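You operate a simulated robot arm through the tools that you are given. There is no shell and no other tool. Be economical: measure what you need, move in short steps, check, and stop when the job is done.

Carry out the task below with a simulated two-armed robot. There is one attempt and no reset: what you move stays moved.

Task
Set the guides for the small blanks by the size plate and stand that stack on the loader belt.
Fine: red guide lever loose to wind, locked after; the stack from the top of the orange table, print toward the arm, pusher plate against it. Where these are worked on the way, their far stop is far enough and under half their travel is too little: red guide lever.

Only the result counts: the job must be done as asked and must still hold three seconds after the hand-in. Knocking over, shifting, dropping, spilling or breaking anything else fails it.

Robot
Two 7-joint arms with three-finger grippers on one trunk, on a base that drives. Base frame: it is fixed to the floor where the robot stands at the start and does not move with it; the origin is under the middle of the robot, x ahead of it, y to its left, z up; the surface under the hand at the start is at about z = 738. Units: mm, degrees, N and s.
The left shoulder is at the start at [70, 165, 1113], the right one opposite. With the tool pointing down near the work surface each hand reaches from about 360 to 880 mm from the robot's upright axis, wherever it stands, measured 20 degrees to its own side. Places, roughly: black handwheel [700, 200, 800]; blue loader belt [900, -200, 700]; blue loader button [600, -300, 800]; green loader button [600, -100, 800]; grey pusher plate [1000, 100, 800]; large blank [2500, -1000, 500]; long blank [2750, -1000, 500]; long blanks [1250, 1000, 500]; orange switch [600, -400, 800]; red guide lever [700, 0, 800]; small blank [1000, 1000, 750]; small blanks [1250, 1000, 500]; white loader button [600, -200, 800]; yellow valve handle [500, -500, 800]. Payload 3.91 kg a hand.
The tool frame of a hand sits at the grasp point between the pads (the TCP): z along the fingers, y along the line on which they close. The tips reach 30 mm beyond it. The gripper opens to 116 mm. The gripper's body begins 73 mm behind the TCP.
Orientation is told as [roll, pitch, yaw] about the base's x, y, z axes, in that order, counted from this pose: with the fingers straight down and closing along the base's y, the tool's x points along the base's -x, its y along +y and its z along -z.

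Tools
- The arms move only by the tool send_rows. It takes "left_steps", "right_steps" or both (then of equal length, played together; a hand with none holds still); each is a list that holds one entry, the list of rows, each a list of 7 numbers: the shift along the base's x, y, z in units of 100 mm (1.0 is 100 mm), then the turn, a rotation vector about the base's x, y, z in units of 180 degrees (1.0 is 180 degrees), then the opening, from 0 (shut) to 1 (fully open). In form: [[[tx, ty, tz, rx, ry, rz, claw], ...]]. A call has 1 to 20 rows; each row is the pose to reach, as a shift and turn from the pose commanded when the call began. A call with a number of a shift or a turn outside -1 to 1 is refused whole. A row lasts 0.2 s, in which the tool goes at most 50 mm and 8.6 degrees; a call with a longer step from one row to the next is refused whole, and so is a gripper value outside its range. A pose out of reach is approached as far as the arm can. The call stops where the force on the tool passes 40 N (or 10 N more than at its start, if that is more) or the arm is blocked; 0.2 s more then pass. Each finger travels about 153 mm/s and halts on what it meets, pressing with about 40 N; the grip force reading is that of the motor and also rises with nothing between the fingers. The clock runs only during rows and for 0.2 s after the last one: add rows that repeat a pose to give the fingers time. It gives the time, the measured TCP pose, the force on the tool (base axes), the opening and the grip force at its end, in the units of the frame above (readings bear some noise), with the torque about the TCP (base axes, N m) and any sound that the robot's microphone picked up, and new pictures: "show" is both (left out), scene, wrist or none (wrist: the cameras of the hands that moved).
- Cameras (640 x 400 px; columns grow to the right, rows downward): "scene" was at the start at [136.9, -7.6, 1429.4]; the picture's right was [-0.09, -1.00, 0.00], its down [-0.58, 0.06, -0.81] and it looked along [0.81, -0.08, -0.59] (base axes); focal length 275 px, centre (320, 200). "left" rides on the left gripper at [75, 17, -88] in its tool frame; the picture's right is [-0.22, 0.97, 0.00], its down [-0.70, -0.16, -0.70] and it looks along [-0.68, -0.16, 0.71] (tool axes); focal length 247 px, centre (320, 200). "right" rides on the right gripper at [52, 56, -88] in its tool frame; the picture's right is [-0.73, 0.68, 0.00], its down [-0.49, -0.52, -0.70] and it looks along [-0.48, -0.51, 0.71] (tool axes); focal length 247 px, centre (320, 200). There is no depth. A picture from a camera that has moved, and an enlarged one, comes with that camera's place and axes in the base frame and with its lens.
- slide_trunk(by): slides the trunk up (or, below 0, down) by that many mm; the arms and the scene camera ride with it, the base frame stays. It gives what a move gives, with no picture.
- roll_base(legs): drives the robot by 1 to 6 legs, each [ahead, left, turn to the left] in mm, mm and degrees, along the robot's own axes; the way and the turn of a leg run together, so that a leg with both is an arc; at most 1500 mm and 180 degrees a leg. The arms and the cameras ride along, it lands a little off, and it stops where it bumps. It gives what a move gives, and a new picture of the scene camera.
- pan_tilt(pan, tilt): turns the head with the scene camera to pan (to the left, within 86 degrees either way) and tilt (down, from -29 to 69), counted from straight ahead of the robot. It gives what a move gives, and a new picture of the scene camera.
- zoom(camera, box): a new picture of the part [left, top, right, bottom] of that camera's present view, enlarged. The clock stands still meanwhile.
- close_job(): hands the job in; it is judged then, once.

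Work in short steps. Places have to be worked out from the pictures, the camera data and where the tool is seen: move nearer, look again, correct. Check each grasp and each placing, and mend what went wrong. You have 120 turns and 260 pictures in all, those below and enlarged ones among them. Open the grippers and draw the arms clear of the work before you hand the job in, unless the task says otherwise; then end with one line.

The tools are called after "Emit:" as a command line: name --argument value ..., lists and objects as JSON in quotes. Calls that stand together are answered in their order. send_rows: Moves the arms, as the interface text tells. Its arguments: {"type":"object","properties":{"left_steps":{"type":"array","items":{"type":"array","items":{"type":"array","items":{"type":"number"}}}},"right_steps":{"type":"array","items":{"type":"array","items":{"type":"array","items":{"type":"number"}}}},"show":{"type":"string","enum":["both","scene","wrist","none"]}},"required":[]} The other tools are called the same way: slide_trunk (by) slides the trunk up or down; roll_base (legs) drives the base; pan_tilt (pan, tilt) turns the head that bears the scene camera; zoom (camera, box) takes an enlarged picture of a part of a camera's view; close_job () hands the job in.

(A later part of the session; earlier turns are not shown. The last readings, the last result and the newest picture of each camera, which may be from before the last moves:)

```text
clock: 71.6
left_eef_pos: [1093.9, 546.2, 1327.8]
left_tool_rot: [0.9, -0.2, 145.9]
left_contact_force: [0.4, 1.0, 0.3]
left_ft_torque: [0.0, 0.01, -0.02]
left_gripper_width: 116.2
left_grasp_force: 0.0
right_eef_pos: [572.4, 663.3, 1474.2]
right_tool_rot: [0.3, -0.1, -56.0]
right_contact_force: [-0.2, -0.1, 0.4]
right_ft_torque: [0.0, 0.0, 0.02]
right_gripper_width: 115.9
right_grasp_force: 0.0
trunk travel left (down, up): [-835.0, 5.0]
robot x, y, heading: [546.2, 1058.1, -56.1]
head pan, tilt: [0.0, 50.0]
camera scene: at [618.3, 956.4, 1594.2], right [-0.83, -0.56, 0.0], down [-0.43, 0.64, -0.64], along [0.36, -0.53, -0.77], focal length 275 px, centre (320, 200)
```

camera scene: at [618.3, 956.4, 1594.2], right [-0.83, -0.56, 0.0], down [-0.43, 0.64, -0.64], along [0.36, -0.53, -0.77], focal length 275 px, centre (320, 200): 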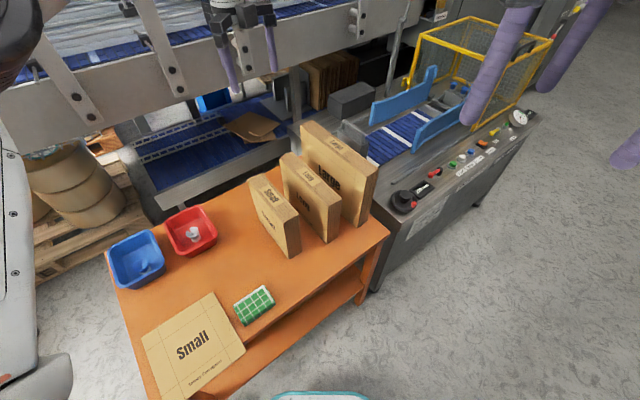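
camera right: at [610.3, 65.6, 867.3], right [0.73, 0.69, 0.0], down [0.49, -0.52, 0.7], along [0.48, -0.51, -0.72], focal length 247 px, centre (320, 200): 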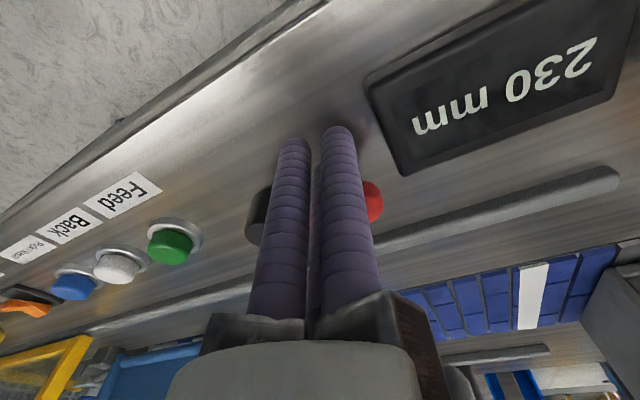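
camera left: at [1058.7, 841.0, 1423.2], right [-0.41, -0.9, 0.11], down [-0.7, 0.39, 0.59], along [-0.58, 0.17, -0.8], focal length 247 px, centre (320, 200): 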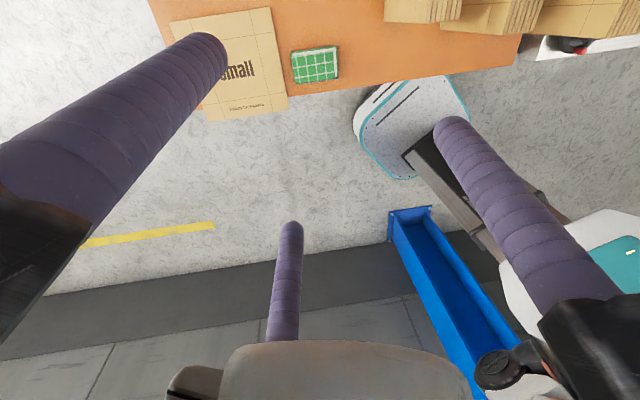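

The print is clearly on the left faces. I zoom to refine the stack's place and yaw while moving the left hand over it.

Emit:
zoom --camera "scene" --box '[235, 160, 345, 270]'

Emit:
send_rows --left_steps '[[[-0.2, 0.2, 0, 0, 0, 0.045, 1], [-0.42, 0.37, 0, -0.005, 0, 0.089, 1], [-0.42, 0.37, -0.4, -0.005, 0, 0.089, 1], [-0.42, 0.37, -0.8, -0.005, 0, 0.089, 1]]]'

```text
3.64 times, centred on (290, 215) of scene
camera zoom: at [618.3, 956.4, 1594.2], right [-0.83, -0.56, 0.0], down [-0.43, 0.64, -0.64], along [0.36, -0.53, -0.77], focal length 999 px, centre (429, 146)
```

zoom: 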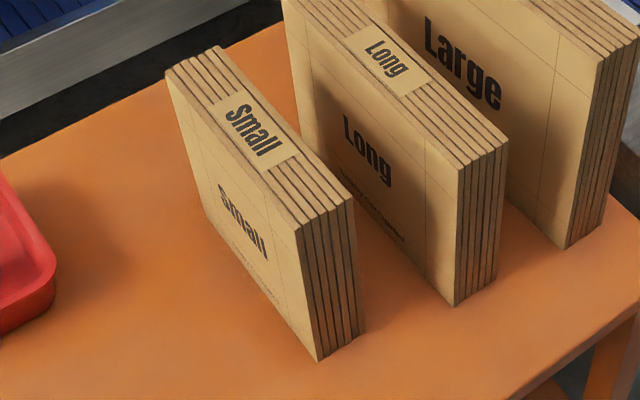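

```text
clock: 72.6
left_eef_pos: [1054.2, 582.3, 1246.9]
left_tool_rot: [1.8, 0.2, 161.9]
left_contact_force: [0.4, -0.2, -1.0]
left_ft_torque: [0.0, 0.04, 0.03]
left_gripper_width: 116.1
left_grasp_force: 0.1
right_eef_pos: [574.7, 661.9, 1473.6]
right_tool_rot: [0.2, 0.1, -55.9]
right_contact_force: [-0.7, -0.7, 1.3]
right_ft_torque: [0.0, -0.01, -0.03]
right_gripper_width: 115.9
right_grasp_force: 0.0
trunk travel left (down, up): [-835.0, 5.0]
robot x, y, heading: [547.2, 1059.0, -55.8]
head pan, tilt: [0.0, 50.0]
camera scene: at [620.4, 955.1, 1594.0], right [-0.83, -0.56, 0.0], down [-0.43, 0.64, -0.64], along [0.36, -0.53, -0.77], focal length 275 px, centre (320, 200)
camera left: at [1120.6, 545.1, 1333.9], right [-0.52, -0.86, 0.03], down [-0.61, 0.39, 0.69], along [-0.6, 0.34, -0.72], focal length 247 px, centre (320, 200)
```

scene: 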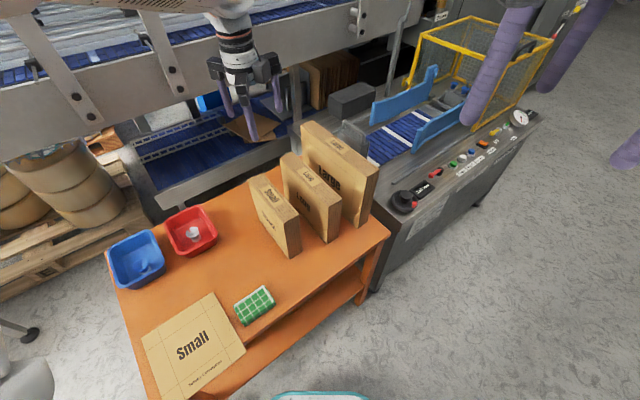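
left: 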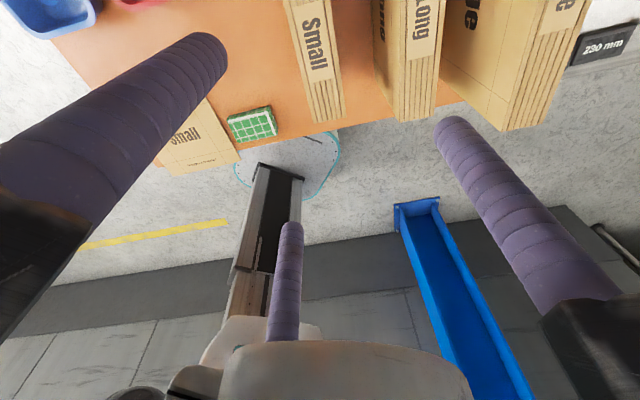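

The hand is centred over the stack ([1054, 582], yaw 162°). I lower the trunk 230 mm, tips staying above the stack, then look.

Emit:
slide_trunk --by -230

Emit:
send_rows --left_steps '[[[0, 0, 0, 0.0095, -0.003, 0, 1]]]'

```text
clock: 75.0
left_eef_pos: [1052.2, 583.5, 1017.7]
left_tool_rot: [1.8, 0.3, 162.0]
left_contact_force: [-0.1, -0.1, -0.6]
left_ft_torque: [-0.02, 0.01, 0.01]
left_gripper_width: 116.1
left_grasp_force: 0.1
right_eef_pos: [573.0, 663.1, 1244.0]
right_tool_rot: [0.4, -0.1, -55.9]
right_contact_force: [0.4, -1.1, 0.5]
right_ft_torque: [0.01, 0.0, 0.01]
right_gripper_width: 116.1
right_grasp_force: 0.0
trunk travel left (down, up): [-605.0, 235.0]
robot x, y, heading: [550.8, 1060.9, -56.0]
head pan, tilt: [0.0, 50.0]
```

```text
clock: 75.4
left_eef_pos: [1052.9, 582.7, 1017.9]
left_tool_rot: [0.1, 0.3, 161.9]
left_contact_force: [0.0, 0.5, 0.8]
left_ft_torque: [0.04, 0.01, 0.01]
left_gripper_width: 115.9
left_grasp_force: 0.2
right_eef_pos: [572.7, 661.3, 1243.0]
right_tool_rot: [0.3, -0.1, -56.0]
right_contact_force: [0.5, -0.6, -0.4]
right_ft_torque: [-0.01, 0.0, -0.01]
right_gripper_width: 116.2
right_grasp_force: 0.1
trunk travel left (down, up): [-605.0, 235.0]
robot x, y, heading: [549.7, 1060.5, -55.9]
head pan, tilt: [0.0, 50.0]
camera scene: at [618.2, 955.9, 1364.1], right [-0.83, -0.56, 0.0], down [-0.43, 0.64, -0.64], along [0.36, -0.53, -0.77], focal length 275 px, centre (320, 200)
camera left: at [1117.8, 542.8, 1104.5], right [-0.52, -0.86, 0.0], down [-0.62, 0.37, 0.7], along [-0.6, 0.36, -0.72], focal length 247 px, centre (320, 200)
```

scene: 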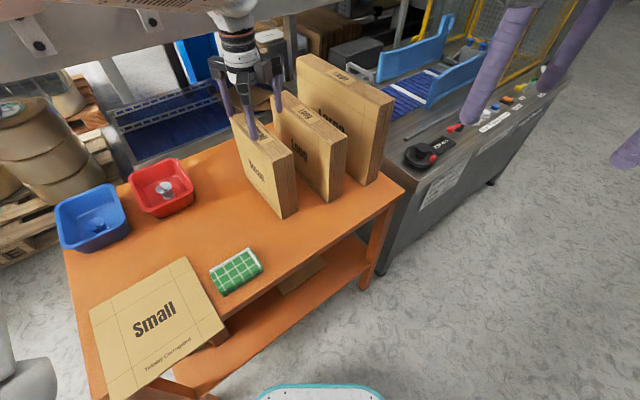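
left: 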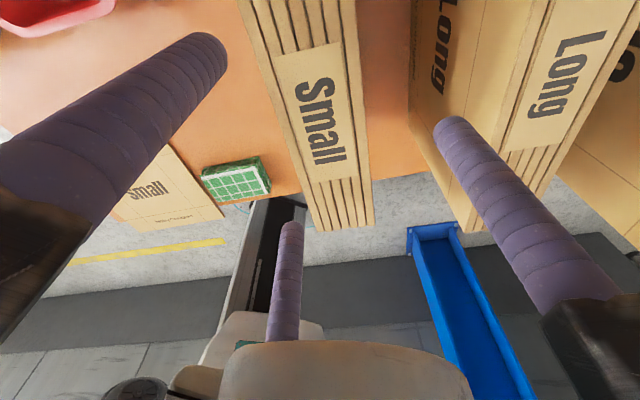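

The fingers straddle the small stack with the Long stack close on one side, so I narrow to about 87 mm, descend 100 mm and close.

Emit:
send_rows --left_steps '[[[0, 0, 0, 0, 0, 0, 0.75], [0, 0, -0.25, 0, 0, 0, 0.75], [0, 0, -0.5, 0, 0, 0, 0.75], [0, 0, -0.75, 0, 0, 0, 0.75], [0, 0, -1.0, 0, 0, 0, 0.75], [0, 0, -1.0, 0, 0, 0, 0.75]]]'

```text
clock: 76.2
left_eef_pos: [1053.6, 580.4, 989.0]
left_tool_rot: [0.7, 0.8, 161.8]
left_contact_force: [-3.1, 5.2, 13.5]
left_ft_torque: [0.72, 0.6, 0.0]
left_gripper_width: 89.6
left_grasp_force: 3.3
right_eef_pos: [572.9, 663.4, 1243.4]
right_tool_rot: [0.4, 0.0, -56.1]
right_contact_force: [-0.3, 0.0, -0.3]
right_ft_torque: [0.0, 0.01, -0.01]
right_gripper_width: 115.7
right_grasp_force: 0.1
trunk travel left (down, up): [-605.0, 235.0]
robot x, y, heading: [545.0, 1060.6, -55.9]
head pan, tilt: [0.0, 50.0]
stopped in row 3 (left hand): the force on the tool passed its limit at 58 N (the readings are from after the stop); the commanded pose is now the measured one
camera scene: at [617.8, 958.0, 1364.3], right [-0.83, -0.56, 0.0], down [-0.43, 0.63, -0.64], along [0.36, -0.53, -0.77], focal length 275 px, centre (320, 200)
camera left: at [1118.2, 542.5, 1076.5], right [-0.52, -0.86, 0.01], down [-0.62, 0.38, 0.69], along [-0.59, 0.35, -0.73], focal length 247 px, centre (320, 200)
```

scene: 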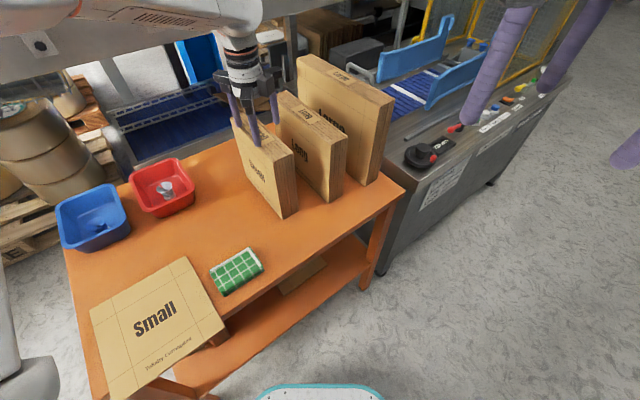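
left: 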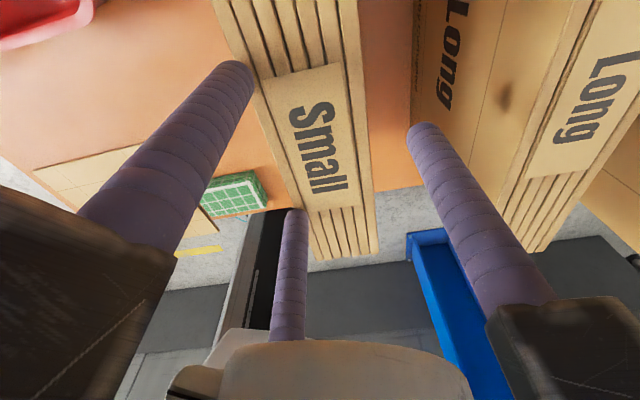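

The contact came from a third finger: the torque puts it at tool (-49, -28), so this hand has three fingers at 120° — one on +y, two on the -y side at ±x. I rise, open fully and shift about 15 mm along tool -y so the stack fits between one finger and the pair.

Emit:
send_rows --left_steps '[[[0, 0, 0.25, 0, 0, 0, 0.75], [0.02, 0.07, 0.35, -0.003, 0.005, 0, 1], [0.045, 0.155, 0.35, -0.003, 0.005, 0, 1], [0.045, 0.155, 0.35, -0.003, 0.005, 0, 1]]]'

Emit:
zoom --camera "scene" --box '[200, 30, 360, 230]'

```text
clock: 77.2
left_eef_pos: [1058.7, 596.4, 1021.3]
left_tool_rot: [1.4, -0.1, 161.8]
left_contact_force: [0.7, 0.3, -0.5]
left_ft_torque: [0.01, 0.0, 0.02]
left_gripper_width: 116.2
left_grasp_force: 0.1
right_eef_pos: [573.4, 662.8, 1242.9]
right_tool_rot: [0.3, 0.0, -56.1]
right_contact_force: [-0.4, -0.5, 0.1]
right_ft_torque: [-0.02, 0.02, 0.0]
right_gripper_width: 115.8
right_grasp_force: 0.1
trunk travel left (down, up): [-605.0, 235.0]
robot x, y, heading: [543.4, 1058.0, -56.1]
head pan, tilt: [0.0, 50.0]
camera scene: at [618.3, 956.4, 1364.2], right [-0.83, -0.56, 0.0], down [-0.43, 0.64, -0.64], along [0.36, -0.53, -0.77], focal length 275 px, centre (320, 200)
camera left: at [1125.4, 558.3, 1108.6], right [-0.52, -0.86, 0.02], down [-0.61, 0.39, 0.7], along [-0.6, 0.34, -0.72], focal length 247 px, centre (320, 200)
```

scene: 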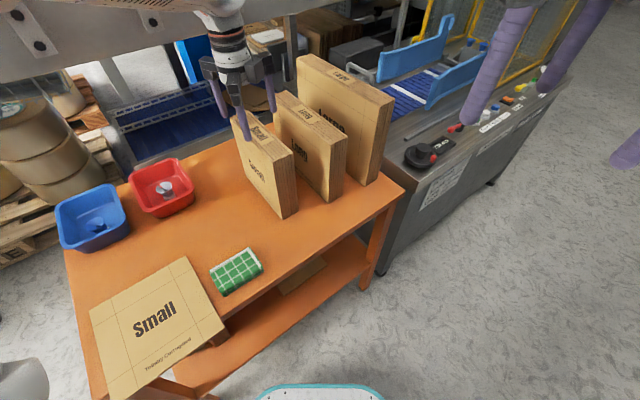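
left: 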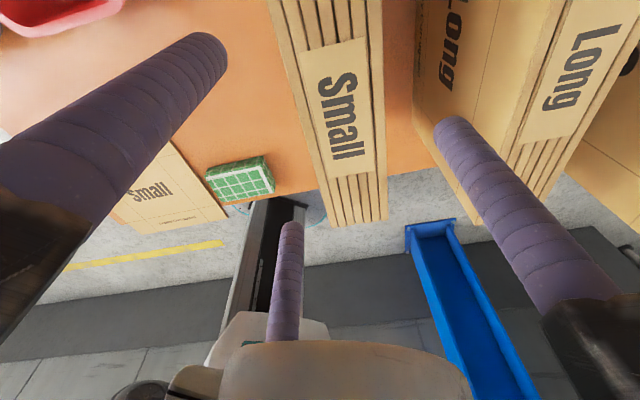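

```text
2.00 times, centred on (280, 130) of scene
camera zoom: at [618.3, 956.4, 1364.2], right [-0.83, -0.56, 0.0], down [-0.43, 0.64, -0.64], along [0.36, -0.53, -0.77], focal length 549 px, centre (400, 340)
```

zoom: 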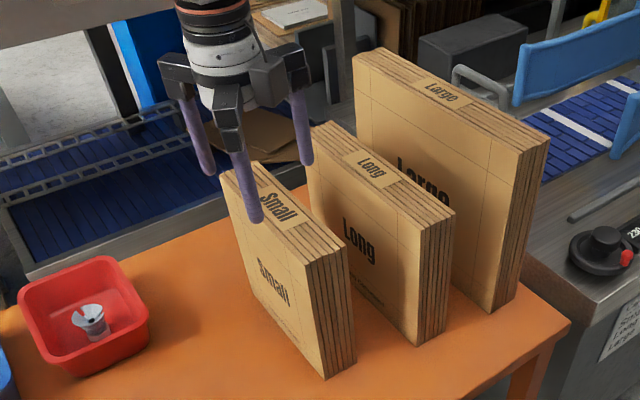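

Three fingers confirmed; stack still upright. Now I descend 103 mm with the stack between the single finger and the pair.

Emit:
send_rows --left_steps '[[[0, 0, -0.2, 0.0074, -0.0024, 0, 1], [0, 0, -0.4, 0.0074, -0.0024, 0, 1], [0, 0, -0.6, 0.0074, -0.0024, 0, 1], [0, 0, -0.8, 0.0074, -0.0024, 0, 1], [0, 0, -1.0, 0.0074, -0.0024, 0, 1]]]'

```text
clock: 78.4
left_eef_pos: [1057.5, 594.7, 920.0]
left_tool_rot: [0.0, 0.0, 161.8]
left_contact_force: [0.0, 0.3, -0.4]
left_ft_torque: [0.01, 0.04, 0.02]
left_gripper_width: 115.7
left_grasp_force: 0.2
right_eef_pos: [573.9, 661.7, 1243.9]
right_tool_rot: [0.3, 0.0, -56.0]
right_contact_force: [0.7, -0.3, 0.1]
right_ft_torque: [-0.04, 0.02, 0.0]
right_gripper_width: 116.0
right_grasp_force: 0.1
trunk travel left (down, up): [-605.0, 235.0]
robot x, y, heading: [547.8, 1060.3, -56.2]
head pan, tilt: [0.0, 50.0]
camera scene: at [619.0, 956.1, 1364.1], right [-0.83, -0.56, 0.0], down [-0.43, 0.64, -0.64], along [0.36, -0.53, -0.77], focal length 275 px, centre (320, 200)
camera left: at [1123.7, 554.9, 1006.6], right [-0.52, -0.86, 0.0], down [-0.61, 0.37, 0.7], along [-0.6, 0.36, -0.71], focal length 247 px, centre (320, 200)
```

scene: 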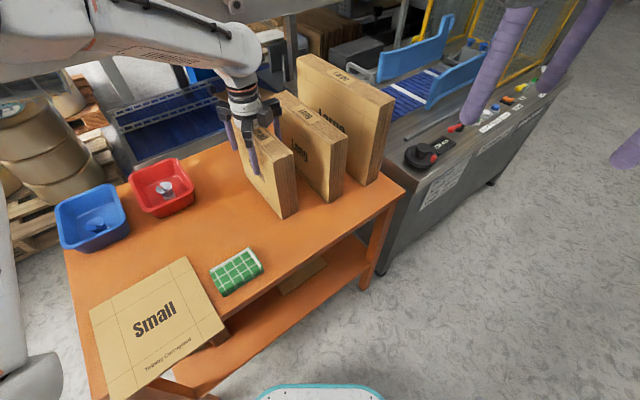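
left: 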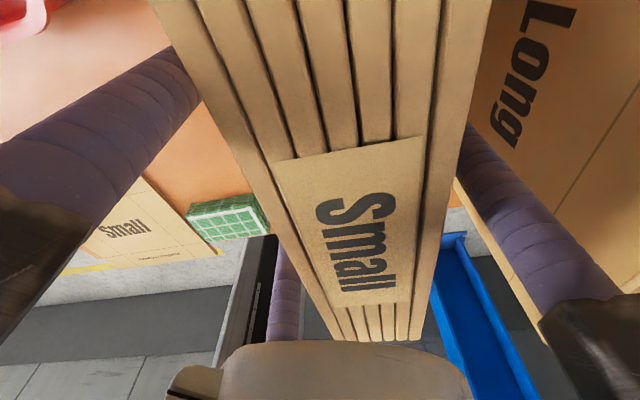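

Clean descent with the stack between the fingers. I close on it.

Emit:
send_rows --left_steps '[[[0, 0, 0, 0, 0, 0, 0.7], [0, 0, 0, 0, 0, 0, 0.3], [0, 0, 0, 0, 0, 0, 0.2], [0, 0, 0, 0, 0, 0, 0.2]]]'

```text
clock: 79.4
left_eef_pos: [1056.3, 595.2, 921.5]
left_tool_rot: [0.0, 0.0, 161.8]
left_contact_force: [-0.6, -1.3, 1.8]
left_ft_torque: [-0.2, -0.08, 0.01]
left_gripper_width: 79.5
left_grasp_force: 40.3
right_eef_pos: [573.5, 662.2, 1243.8]
right_tool_rot: [0.3, 0.0, -56.0]
right_contact_force: [-0.3, 0.6, -0.7]
right_ft_torque: [0.0, -0.02, -0.01]
right_gripper_width: 116.0
right_grasp_force: 0.1
trunk travel left (down, up): [-605.0, 235.0]
robot x, y, heading: [546.9, 1061.9, -55.8]
head pan, tilt: [0.0, 50.0]
camera scene: at [618.3, 956.4, 1364.2], right [-0.83, -0.56, 0.0], down [-0.43, 0.64, -0.64], along [0.36, -0.53, -0.77], focal length 275 px, centre (320, 200)
camera left: at [1123.2, 555.0, 1007.3], right [-0.52, -0.86, 0.0], down [-0.61, 0.37, 0.7], along [-0.6, 0.36, -0.71], focal length 247 px, centre (320, 200)
```

scene: 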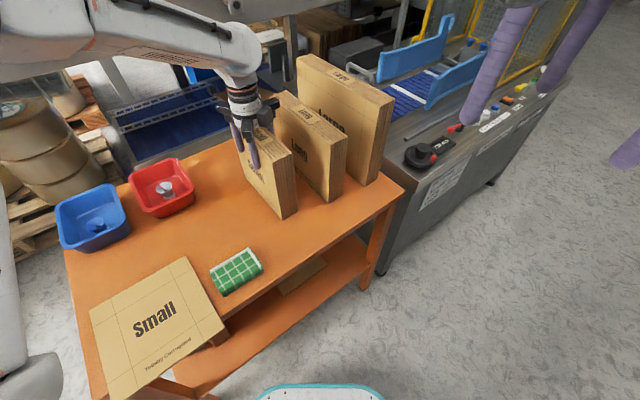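
left: 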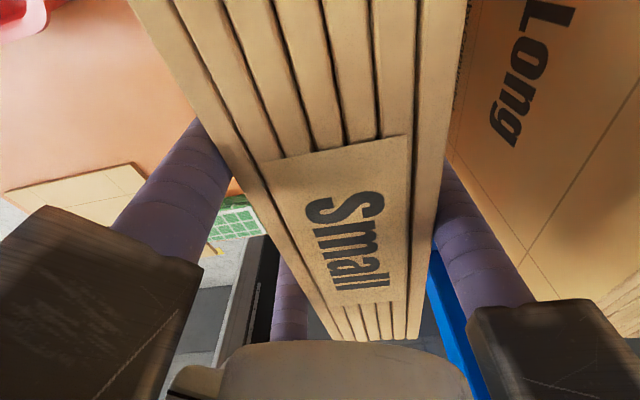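

Gripped at 79.5 mm with 40 N. I lift straight up 100 mm and check.

Emit:
send_rows --left_steps '[[[0, 0, 0.1, 0, 0, 0, 0], [0, 0, 0.3, 0, 0, 0, 0], [0, 0, 0.5, 0, 0, 0, 0], [0, 0, 0.75, 0, 0, 0, 0], [0, 0, 1, 0, 0, 0, 0], [0, 0, 1, 0, 0, 0, 0]]]'

```text
clock: 80.8
left_eef_pos: [1059.1, 597.1, 1022.7]
left_tool_rot: [0.0, 0.0, 161.7]
left_contact_force: [0.1, 0.3, -5.1]
left_ft_torque: [0.05, 0.0, -0.04]
left_gripper_width: 79.7
left_grasp_force: 40.4
right_eef_pos: [575.0, 661.4, 1243.6]
right_tool_rot: [0.3, -0.1, -56.1]
right_contact_force: [-0.3, -0.2, -0.9]
right_ft_torque: [0.01, -0.01, -0.01]
right_gripper_width: 115.9
right_grasp_force: 0.1
trunk travel left (down, up): [-605.0, 235.0]
robot x, y, heading: [548.4, 1059.8, -55.9]
head pan, tilt: [0.0, 50.0]
camera scene: at [619.4, 955.7, 1364.0], right [-0.83, -0.56, 0.0], down [-0.43, 0.64, -0.64], along [0.36, -0.53, -0.77], focal length 275 px, centre (320, 200)
camera left: at [1125.2, 556.0, 1107.5], right [-0.52, -0.86, 0.0], down [-0.61, 0.37, 0.7], along [-0.6, 0.36, -0.71], focal length 247 px, centre (320, 200)
```

scene: 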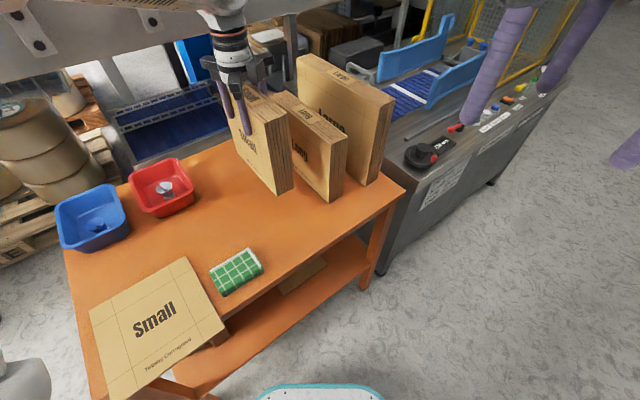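
left: 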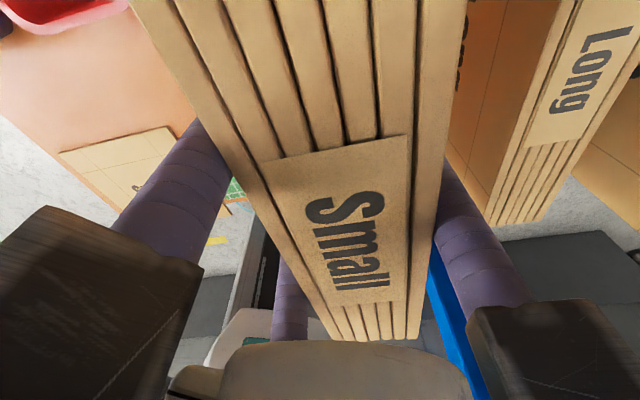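

The stack is held securely (about 0.5 kg). I raise the trunk, back off straight away from the table, turn to heading -18° and slide right in front of the loader.

Emit:
slide_trunk --by 200

Emit:
roll_base --legs '[[-394, -307, 0], [0, 0, 38], [0, -1077, 0]]'

```text
clock: 83.0
left_eef_pos: [1058.0, 595.8, 1220.9]
left_tool_rot: [0.0, 0.0, 161.8]
left_contact_force: [-0.4, -0.6, -4.0]
left_ft_torque: [0.04, 0.01, 0.01]
left_gripper_width: 79.1
left_grasp_force: 40.5
right_eef_pos: [574.2, 661.6, 1443.9]
right_tool_rot: [0.2, 0.0, -56.0]
right_contact_force: [-1.2, 0.4, -0.2]
right_ft_torque: [-0.01, -0.01, 0.0]
right_gripper_width: 116.2
right_grasp_force: 0.0
trunk travel left (down, up): [-805.0, 35.0]
robot x, y, heading: [549.6, 1063.4, -56.0]
head pan, tilt: [0.0, 50.0]
```

```text
clock: 92.9
left_eef_pos: [432.9, 131.6, 1220.1]
left_tool_rot: [0.0, 0.1, -160.5]
left_contact_force: [-0.4, 0.4, -4.7]
left_ft_torque: [0.02, 0.0, 0.0]
left_gripper_width: 79.4
left_grasp_force: 40.0
right_eef_pos: [9.2, -111.7, 1443.9]
right_tool_rot: [0.2, 0.0, -18.3]
right_contact_force: [-0.3, -0.1, 0.2]
right_ft_torque: [0.0, -0.04, 0.01]
right_gripper_width: 116.0
right_grasp_force: 0.0
trunk travel left (down, up): [-805.0, 35.0]
robot x, y, heading: [-253.4, 190.0, -18.3]
head pan, tilt: [0.0, 50.0]
camera scene: at [-134.6, 148.9, 1564.1], right [-0.31, -0.95, 0.0], down [-0.73, 0.24, -0.64], along [0.61, -0.2, -0.77], focal length 275 px, centre (320, 200)
```

scene: 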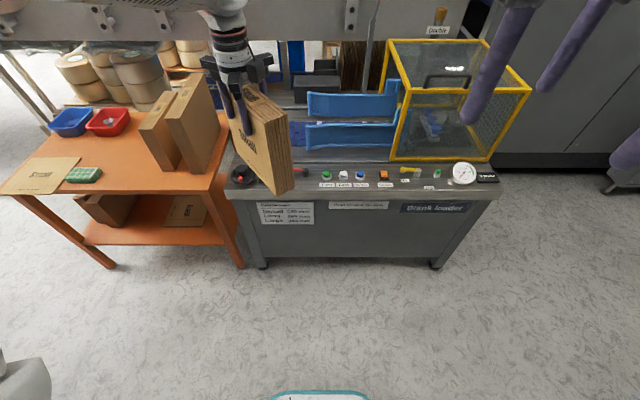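

The robot is square to the loader. I turn the wrist +142.5° in free space so the print will face the pick arm.

Emit:
send_rows --left_steps '[[[0, 0, 0, 0, 0, 0.0466, 0], [0, 0, 0, 0, 0, 0.0932, 0], [0, 0, 0, 0, 0, 0.1398, 0], [0, 0, 0, 0, 0, 0.1864, 0], [0, 0, 0, 0, 0, 0.233, 0], [0, 0, 0, 0, 0, 0.2796, 0], [0, 0, 0, 0, 0, 0.3262, 0], [0, 0, 0, 0, 0, 0.3728, 0], [0, 0, 0, 0, 0, 0.4194, 0], [0, 0, 0, 0, 0, 0.466, 0], [0, 0, 0, 0, 0, 0.5126, 0], [0, 0, 0, 0, 0, 0.5592, 0], [0, 0, 0, 0, 0, 0.6058, 0], [0, 0, 0, 0, 0, 0.6524, 0], [0, 0, 0, 0, 0, 0.699, 0], [0, 0, 0, 0, 0, 0.7456, 0], [0, 0, 0, 0, 0, 0.79, 0]]]' --show "scene"

```text
clock: 96.5
left_eef_pos: [432.2, 133.3, 1221.6]
left_tool_rot: [0.0, 0.1, -18.1]
left_contact_force: [-0.1, 0.1, -3.8]
left_ft_torque: [0.02, 0.02, 0.0]
left_gripper_width: 79.1
left_grasp_force: 39.9
right_eef_pos: [10.0, -111.9, 1442.9]
right_tool_rot: [0.3, 0.0, -18.3]
right_contact_force: [0.2, 0.0, -0.5]
right_ft_torque: [0.01, -0.01, 0.0]
right_gripper_width: 116.0
right_grasp_force: 0.1
trunk travel left (down, up): [-805.0, 35.0]
robot x, y, heading: [-253.2, 191.2, -18.1]
head pan, tilt: [0.0, 50.0]
camera scene: at [-134.5, 148.0, 1564.1], right [-0.31, -0.95, 0.0], down [-0.73, 0.24, -0.64], along [0.61, -0.2, -0.77], focal length 275 px, centre (320, 200)
```

scene: 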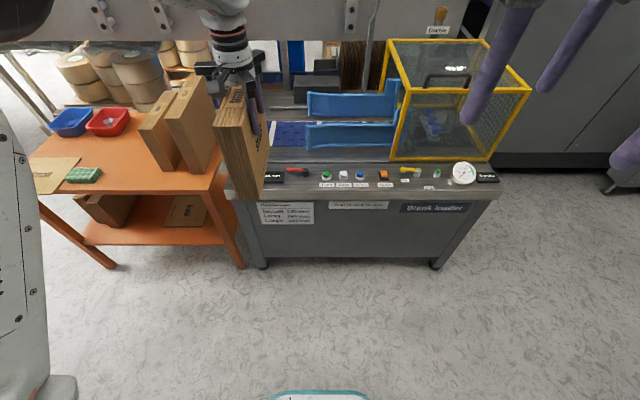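

Orientation is right: the print now faces the pick arm's side. I drive ahead 560 mm over the loader, with the stack bottom near z 1040, and look down.

Emit:
roll_base --legs '[[560, 0, 0]]'

Emit:
pan_tilt --pan 5 --tilt 55

Emit:
zoom --camera "left" --box '[0, 0, 640, 400]'

```text
clock: 99.7
left_eef_pos: [958.9, -44.6, 1221.0]
left_tool_rot: [0.0, 0.1, -18.5]
left_contact_force: [-0.2, 0.9, -4.4]
left_ft_torque: [-0.05, 0.01, -0.02]
left_gripper_width: 79.5
left_grasp_force: 40.4
right_eef_pos: [535.6, -287.6, 1443.4]
right_tool_rot: [0.3, -0.1, -18.5]
right_contact_force: [0.4, -0.2, 0.3]
right_ft_torque: [0.04, -0.02, 0.0]
right_gripper_width: 116.2
right_grasp_force: 0.0
trunk travel left (down, up): [-805.0, 35.0]
robot x, y, heading: [273.2, 10.6, -18.3]
head pan, tilt: [0.0, 50.0]
camera scene: at [392.3, -26.9, 1564.3], right [-0.32, -0.95, 0.0], down [-0.73, 0.24, -0.64], along [0.61, -0.2, -0.77], focal length 275 px, centre (320, 200)
```

scene: 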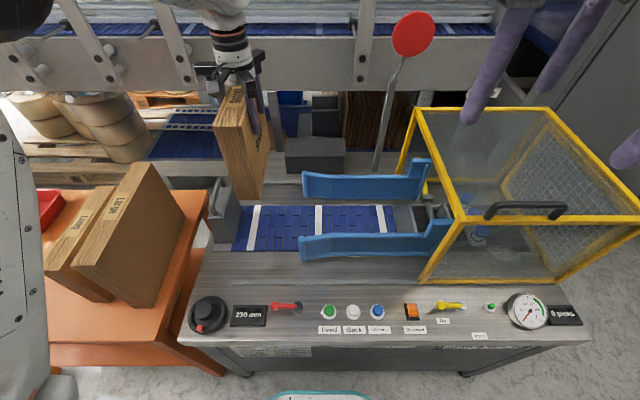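

```text
clock: 100.3
left_eef_pos: [962.1, -44.1, 1220.7]
left_tool_rot: [0.1, 0.1, -18.3]
left_contact_force: [0.6, 0.7, -3.7]
left_ft_torque: [-0.05, 0.02, 0.02]
left_gripper_width: 79.5
left_grasp_force: 39.9
right_eef_pos: [537.1, -287.8, 1443.5]
right_tool_rot: [0.3, 0.0, -18.4]
right_contact_force: [-0.3, 0.1, 0.4]
right_ft_torque: [0.0, 0.01, -0.02]
right_gripper_width: 115.9
right_grasp_force: 0.0
trunk travel left (down, up): [-805.0, 35.0]
robot x, y, heading: [268.2, 12.8, -18.3]
head pan, tilt: [5.0, 55.0]
camera scene: at [390.6, -19.8, 1557.6], right [-0.23, -0.97, 0.0], down [-0.8, 0.19, -0.57], along [0.56, -0.13, -0.82], focal length 275 px, centre (320, 200)
```

scene: 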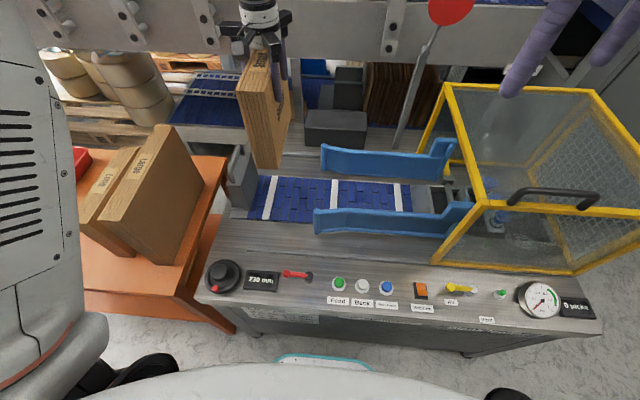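

```text
1.00 times, centred on (320, 200) of left (not enlarged: the box is as wide or as high as the picture)
camera zoom: at [896.2, -4.9, 1307.7], right [0.52, 0.85, 0.0], down [0.61, -0.37, 0.7], along [0.6, -0.36, -0.72], focal length 247 px, centre (320, 200)
```

zoom: 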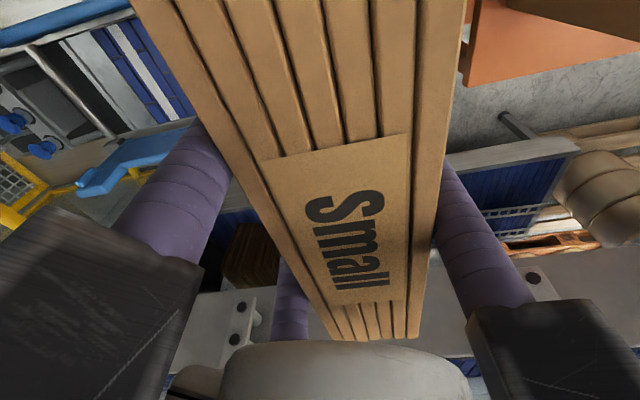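

Emit:
zoom --camera "scene" --box '[210, 130, 490, 260]'

```text
2.29 times, centred on (350, 195) of scene
camera zoom: at [390.6, -19.8, 1557.6], right [-0.23, -0.97, 0.0], down [-0.8, 0.19, -0.57], along [0.56, -0.13, -0.82], focal length 628 px, centre (251, 211)
```

zoom: 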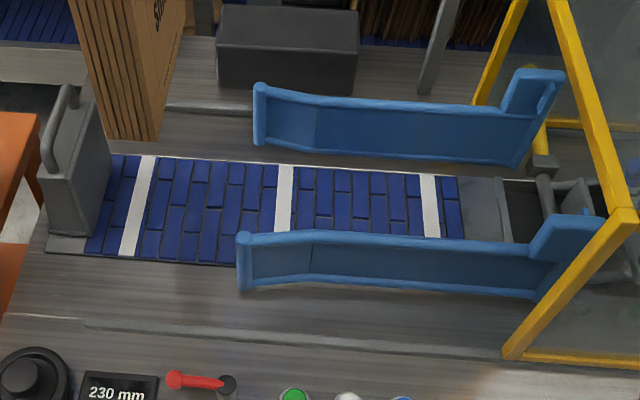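

Belt centre line is e1≈950 in the loader's frame (axes turned -18°), guide mouth at e2≈-150, pusher front at e2≈-393. I aim to stand the stack at e2≈-225 and shift the hand there, then lower the trunk 200 mm and recheck.

Emit:
send_rows --left_steps '[[[0.04, -0.25, 0, 0, 0, 0, 0], [0.07, -0.47, 0, 0, 0, 0, 0]]]' --show "none"

Emit:
slide_trunk --by -240

Emit:
pan_tilt --pan 5 --tilt 45

Emit:
zoom --camera "scene" --box '[180, 60, 480, 260]'

```text
clock: 100.9
left_eef_pos: [967.4, -92.3, 1222.6]
left_tool_rot: [0.0, 0.1, -18.4]
left_contact_force: [0.1, 0.8, -3.5]
left_ft_torque: [0.0, 0.01, -0.01]
left_gripper_width: 79.4
left_grasp_force: 39.7
right_eef_pos: [538.9, -290.1, 1442.4]
right_tool_rot: [0.3, 0.0, -18.4]
right_contact_force: [0.0, 0.1, 0.1]
right_ft_torque: [0.04, -0.02, 0.0]
right_gripper_width: 116.1
right_grasp_force: 0.0
trunk travel left (down, up): [-805.0, 35.0]
robot x, y, heading: [274.3, 13.4, -18.2]
head pan, tilt: [5.0, 55.0]
```

```text
clock: 103.4
left_eef_pos: [968.1, -90.4, 981.8]
left_tool_rot: [0.1, 0.1, -18.5]
left_contact_force: [-0.1, 0.3, -4.1]
left_ft_torque: [-0.05, 0.03, -0.01]
left_gripper_width: 79.5
left_grasp_force: 39.8
right_eef_pos: [536.6, -288.4, 1204.1]
right_tool_rot: [0.2, 0.0, -18.5]
right_contact_force: [-0.4, -0.6, -0.5]
right_ft_torque: [0.0, 0.0, 0.02]
right_gripper_width: 115.9
right_grasp_force: 0.1
trunk travel left (down, up): [-565.0, 275.0]
robot x, y, heading: [268.7, 11.9, -18.2]
head pan, tilt: [5.0, 55.0]
```

```text
clock: 104.1
left_eef_pos: [967.0, -90.8, 982.0]
left_tool_rot: [0.0, 0.1, -18.5]
left_contact_force: [-0.7, 0.2, -4.2]
left_ft_torque: [-0.05, 0.0, 0.03]
left_gripper_width: 79.4
left_grasp_force: 40.1
right_eef_pos: [536.9, -289.1, 1203.4]
right_tool_rot: [0.4, 0.1, -18.4]
right_contact_force: [-0.4, -0.8, 0.0]
right_ft_torque: [0.04, -0.02, -0.01]
right_gripper_width: 115.9
right_grasp_force: 0.1
trunk travel left (down, up): [-565.0, 275.0]
robot x, y, heading: [271.6, 11.5, -18.5]
head pan, tilt: [5.0, 45.0]
camera scene: at [399.5, -21.9, 1331.0], right [-0.23, -0.97, 0.0], down [-0.69, 0.16, -0.71], along [0.69, -0.16, -0.71], focal length 275 px, centre (320, 200)
```

scene: 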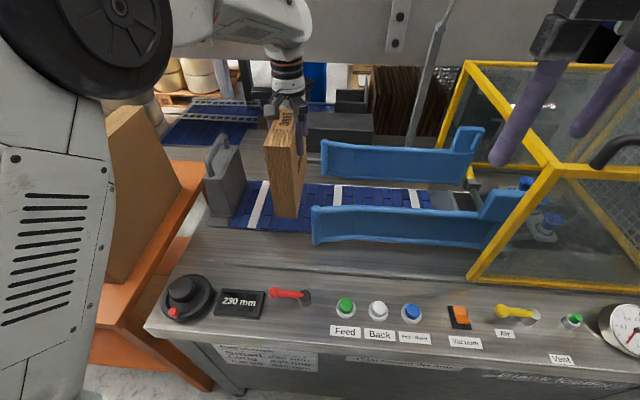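

```text
2.00 times, centred on (330, 160) of scene
camera zoom: at [399.5, -21.9, 1331.0], right [-0.23, -0.97, 0.0], down [-0.69, 0.16, -0.71], along [0.69, -0.16, -0.71], focal length 549 px, centre (300, 280)
```

zoom: 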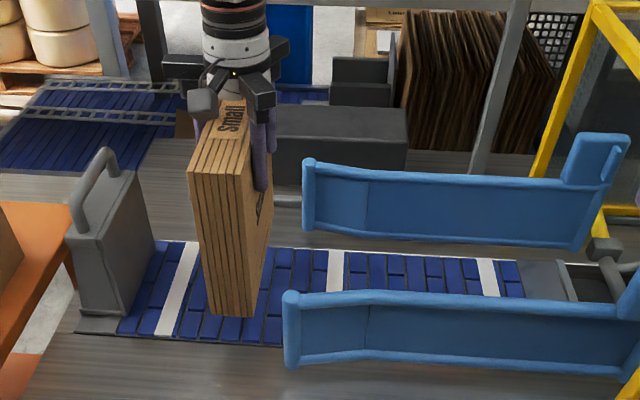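

Emit:
zoom --camera "scene" --box '[240, 130, 352, 230]'

```text
4.00 times, centred on (296, 180) of scene
camera zoom: at [399.5, -21.9, 1331.0], right [-0.23, -0.97, 0.0], down [-0.69, 0.16, -0.71], along [0.69, -0.16, -0.71], focal length 1099 px, centre (416, 280)
```

zoom: 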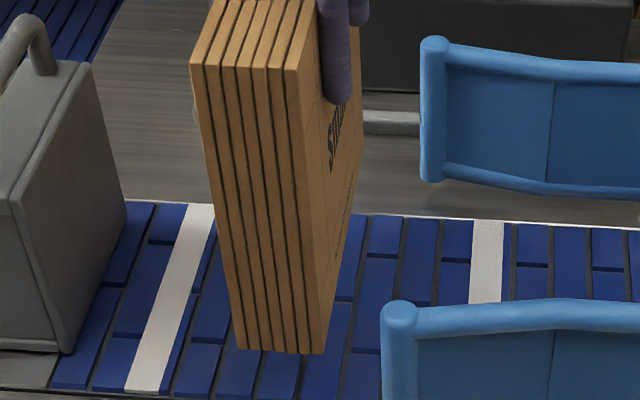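

The stack hangs square: e1 centre about 948, e2 about -229, print on the right face toward the pick arm. I lower toward the belt.

Emit:
send_rows --left_steps '[[[0, 0, -0.2, 0, 0, 0, 0], [0, 0, -0.4, 0, 0, 0, 0], [0, 0, -0.5, 0, 0, 0, 0], [0, 0, -0.56, 0, 0, 0, 0], [0, 0, -0.59, 0, 0, 0, 0], [0, 0, -0.59, 0, 0, 0, 0]]]' --show "none"

Emit:
zoom --camera "scene" --box '[240, 130, 352, 230]'

```text
clock: 105.5
left_eef_pos: [967.8, -92.0, 923.0]
left_tool_rot: [0.1, 0.1, -18.4]
left_contact_force: [-0.1, -1.1, -3.0]
left_ft_torque: [-0.04, 0.03, 0.01]
left_gripper_width: 79.4
left_grasp_force: 40.5
right_eef_pos: [537.8, -288.5, 1204.5]
right_tool_rot: [0.3, 0.0, -18.4]
right_contact_force: [-0.4, 0.0, -0.2]
right_ft_torque: [-0.01, -0.01, 0.03]
right_gripper_width: 115.8
right_grasp_force: 0.0
trunk travel left (down, up): [-565.0, 275.0]
robot x, y, heading: [276.6, 14.0, -18.4]
head pan, tilt: [5.0, 45.0]
```

```text
4.00 times, centred on (296, 180) of scene
camera zoom: at [399.5, -21.9, 1331.0], right [-0.23, -0.97, 0.0], down [-0.69, 0.16, -0.71], along [0.69, -0.16, -0.71], focal length 1099 px, centre (416, 280)
```

zoom: 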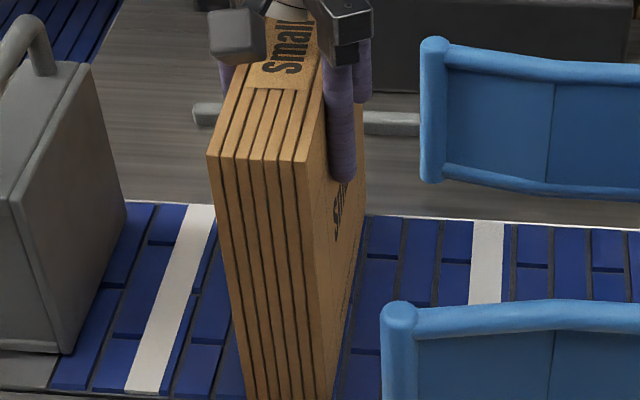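

No contact yet; I go lower in 2 mm rows, watching the force.

Emit:
send_rows --left_steps '[[[0, 0, -0.02, 0, 0, 0, 0], [0, 0, -0.04, 0, 0, 0, 0], [0, 0, -0.06, 0, 0, 0, 0], [0, 0, -0.08, 0, 0, 0, 0], [0, 0, -0.08, 0, 0, 0, 0]]]' --show "none"

Emit:
zoom --camera "scene" --box '[240, 150, 352, 250]'

```text
clock: 106.9
left_eef_pos: [967.8, -92.1, 920.1]
left_tool_rot: [0.0, -0.7, -18.4]
left_contact_force: [-2.9, 1.0, 13.4]
left_ft_torque: [0.73, 1.67, -0.01]
left_gripper_width: 79.4
left_grasp_force: 40.2
right_eef_pos: [534.2, -287.4, 1204.4]
right_tool_rot: [0.2, -0.1, -18.3]
right_contact_force: [-0.1, -0.4, -0.3]
right_ft_torque: [-0.01, -0.03, 0.01]
right_gripper_width: 115.8
right_grasp_force: 0.1
trunk travel left (down, up): [-565.0, 275.0]
robot x, y, heading: [273.6, 14.8, -18.3]
head pan, tilt: [5.0, 45.0]
stopped in row 5 (left hand): the force on the tool passed its limit at 41 N (the readings are from after the stop); the commanded pose is now the measured one
```

```text
4.00 times, centred on (296, 200) of scene
camera zoom: at [397.1, -21.5, 1330.9], right [-0.23, -0.97, 0.0], down [-0.69, 0.16, -0.71], along [0.69, -0.16, -0.71], focal length 1099 px, centre (416, 200)
```

zoom: 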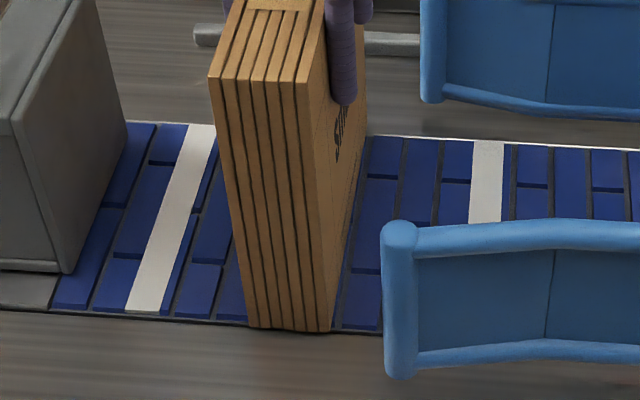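

The stack has touched down: 13 N upward, near edge first, stack in its own plane. I open the fingers and let it settle.

Emit:
send_rows --left_steps '[[[0, 0, 0.005, 0, 0, 0, 0.72], [0, 0, 0.005, 0, 0, 0, 0.8], [0, 0, 0.005, 0, 0, 0, 1], [0, 0, 0.005, 0, 0, 0, 1]]]'

```text
clock: 107.9
left_eef_pos: [969.0, -91.4, 919.7]
left_tool_rot: [0.0, -0.5, -18.3]
left_contact_force: [0.0, 0.0, 0.5]
left_ft_torque: [0.0, -0.03, 0.07]
left_gripper_width: 115.9
left_grasp_force: 0.1
right_eef_pos: [536.8, -289.7, 1203.3]
right_tool_rot: [0.3, -0.1, -18.4]
right_contact_force: [-0.9, -0.6, -0.6]
right_ft_torque: [0.03, 0.01, -0.04]
right_gripper_width: 116.2
right_grasp_force: 0.0
trunk travel left (down, up): [-565.0, 275.0]
robot x, y, heading: [268.3, 15.9, -18.5]
head pan, tilt: [5.0, 45.0]
camera scene: at [398.9, -21.8, 1331.1], right [-0.23, -0.97, 0.0], down [-0.69, 0.16, -0.71], along [0.69, -0.16, -0.71], focal length 275 px, centre (320, 200)
camera left: at [903.7, -52.1, 1004.6], right [0.52, 0.85, 0.0], down [0.6, -0.37, 0.71], along [0.6, -0.37, -0.71], focal length 247 px, centre (320, 200)
```

scene: 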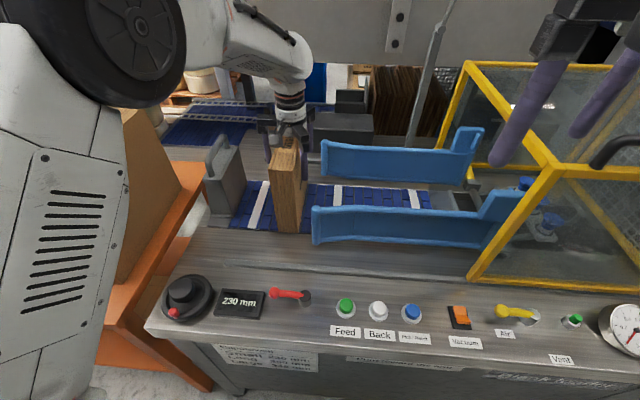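
left: 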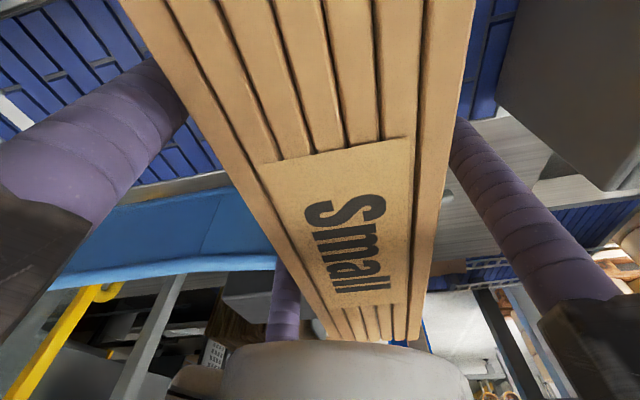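

The fingers are free on both sides and the stack stands. I lift the hand straight up, clear of it.

Emit:
send_rows --left_steps '[[[0, 0, 0.2, 0, 0, 0, 1], [0, 0, 0.4, 0, 0, 0, 1], [0, 0, 0.7, 0, 0, 0, 1], [0, 0, 1, 0, 0, 0, 1]]]' --show "none"

Emit:
send_rows --left_steps '[[[0.15, 0.45, 0.3, 0, 0, 0, 0.5], [0.3, 0.9, 0.3, 0, 0, 0, 0], [0.3, 1.0, 0.3, 0, 0, 0, 0]]]' --show "both"

Emit:
zoom --camera "scene" --box '[190, 110, 350, 250]'

```text
clock: 108.9
left_eef_pos: [968.8, -90.6, 1020.3]
left_tool_rot: [0.0, -0.5, -18.4]
left_contact_force: [-0.5, -0.2, 0.0]
left_ft_torque: [-0.01, 0.01, -0.02]
left_gripper_width: 116.1
left_grasp_force: 0.2
right_eef_pos: [536.0, -287.5, 1203.5]
right_tool_rot: [0.3, -0.1, -18.4]
right_contact_force: [0.0, 0.2, 1.3]
right_ft_torque: [0.01, -0.02, 0.02]
right_gripper_width: 116.1
right_grasp_force: 0.1
trunk travel left (down, up): [-565.0, 275.0]
robot x, y, heading: [272.2, 13.7, -18.6]
head pan, tilt: [5.0, 45.0]
```

```text
refused: row 1 steps farther than a row can; nothing moved
```

```text
2.86 times, centred on (270, 180) of scene
camera zoom: at [398.5, -21.6, 1331.1], right [-0.23, -0.97, 0.0], down [-0.69, 0.16, -0.71], along [0.69, -0.16, -0.71], focal length 785 px, centre (463, 257)
```

zoom: 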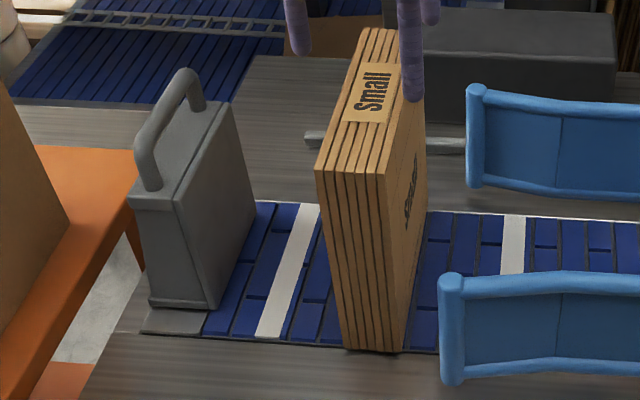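

The stack stands square on the belt with the print toward the pick arm. The pusher's handle bar is at about [1038, 103, 920]; I move the left hand above it with the fingers part-closed.

Emit:
send_rows --left_steps '[[[0.1, 0.3, 0.25, 0, 0, 0, 0.8], [0.2, 0.7, 0.25, 0, 0, 0, 0.6], [0.35, 1.0, 0.25, 0, 0, 0, 0.6]]]' --show "none"

Emit:
send_rows --left_steps '[[[0.1, 0.4, 0, 0, 0, 0, 0.6], [0.34, 0.8, 0, 0, 0, 0, 0.6], [0.34, 0.94, 0, 0, 0, 0, 0.6]]]'

Emit:
zoom --camera "scene" --box '[150, 70, 342, 250]'

```text
clock: 109.7
left_eef_pos: [1006.6, 8.9, 1043.9]
left_tool_rot: [-0.1, -0.5, -18.4]
left_contact_force: [0.6, 0.2, -0.9]
left_ft_torque: [-0.01, 0.02, -0.02]
left_gripper_width: 69.9
left_grasp_force: 0.0
right_eef_pos: [537.5, -287.9, 1203.8]
right_tool_rot: [0.1, 0.1, -18.3]
right_contact_force: [-0.2, 0.8, -0.1]
right_ft_torque: [0.01, 0.02, 0.03]
right_gripper_width: 115.7
right_grasp_force: 0.1
trunk travel left (down, up): [-565.0, 275.0]
robot x, y, heading: [275.2, 13.1, -18.3]
head pan, tilt: [5.0, 45.0]
```

```text
clock: 110.5
left_eef_pos: [1037.1, 104.3, 1046.1]
left_tool_rot: [0.0, -0.6, -18.4]
left_contact_force: [-0.9, -0.4, 0.8]
left_ft_torque: [0.02, -0.01, 0.02]
left_gripper_width: 69.5
left_grasp_force: 0.0
right_eef_pos: [535.4, -288.8, 1203.3]
right_tool_rot: [0.2, -0.1, -18.4]
right_contact_force: [0.0, -0.3, -0.2]
right_ft_torque: [-0.01, -0.03, -0.01]
right_gripper_width: 116.2
right_grasp_force: 0.0
trunk travel left (down, up): [-565.0, 275.0]
robot x, y, heading: [272.8, 13.6, -18.3]
head pan, tilt: [5.0, 45.0]
camera scene: at [397.8, -22.0, 1331.2], right [-0.23, -0.97, 0.0], down [-0.69, 0.16, -0.71], along [0.69, -0.16, -0.71], focal length 275 px, centre (320, 200)
camera left: at [971.9, 143.6, 1132.2], right [0.52, 0.85, 0.0], down [0.6, -0.37, 0.71], along [0.6, -0.37, -0.71], focal length 247 px, centre (320, 200)
```

scene: 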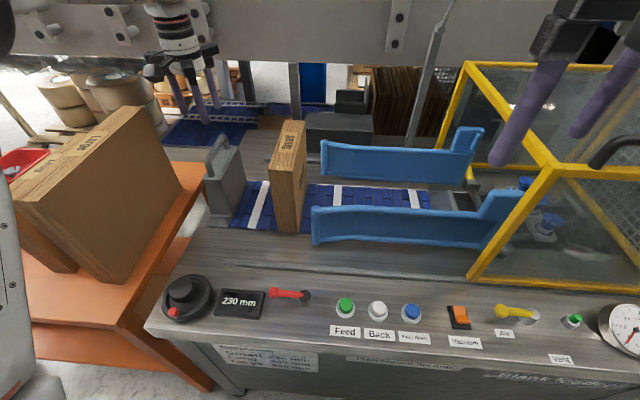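
left: 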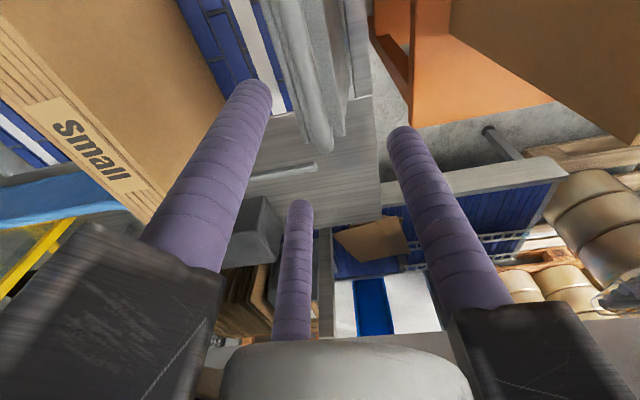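

```text
2.22 times, centred on (246, 160) of scene
camera zoom: at [397.8, -22.0, 1331.2], right [-0.23, -0.97, 0.0], down [-0.69, 0.16, -0.71], along [0.69, -0.16, -0.71], focal length 610 px, centre (484, 289)
```

zoom: 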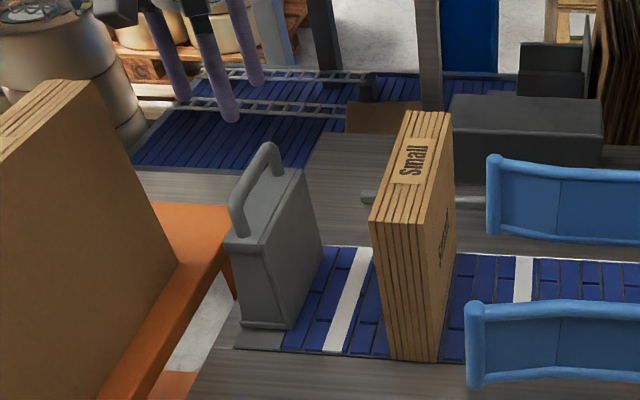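

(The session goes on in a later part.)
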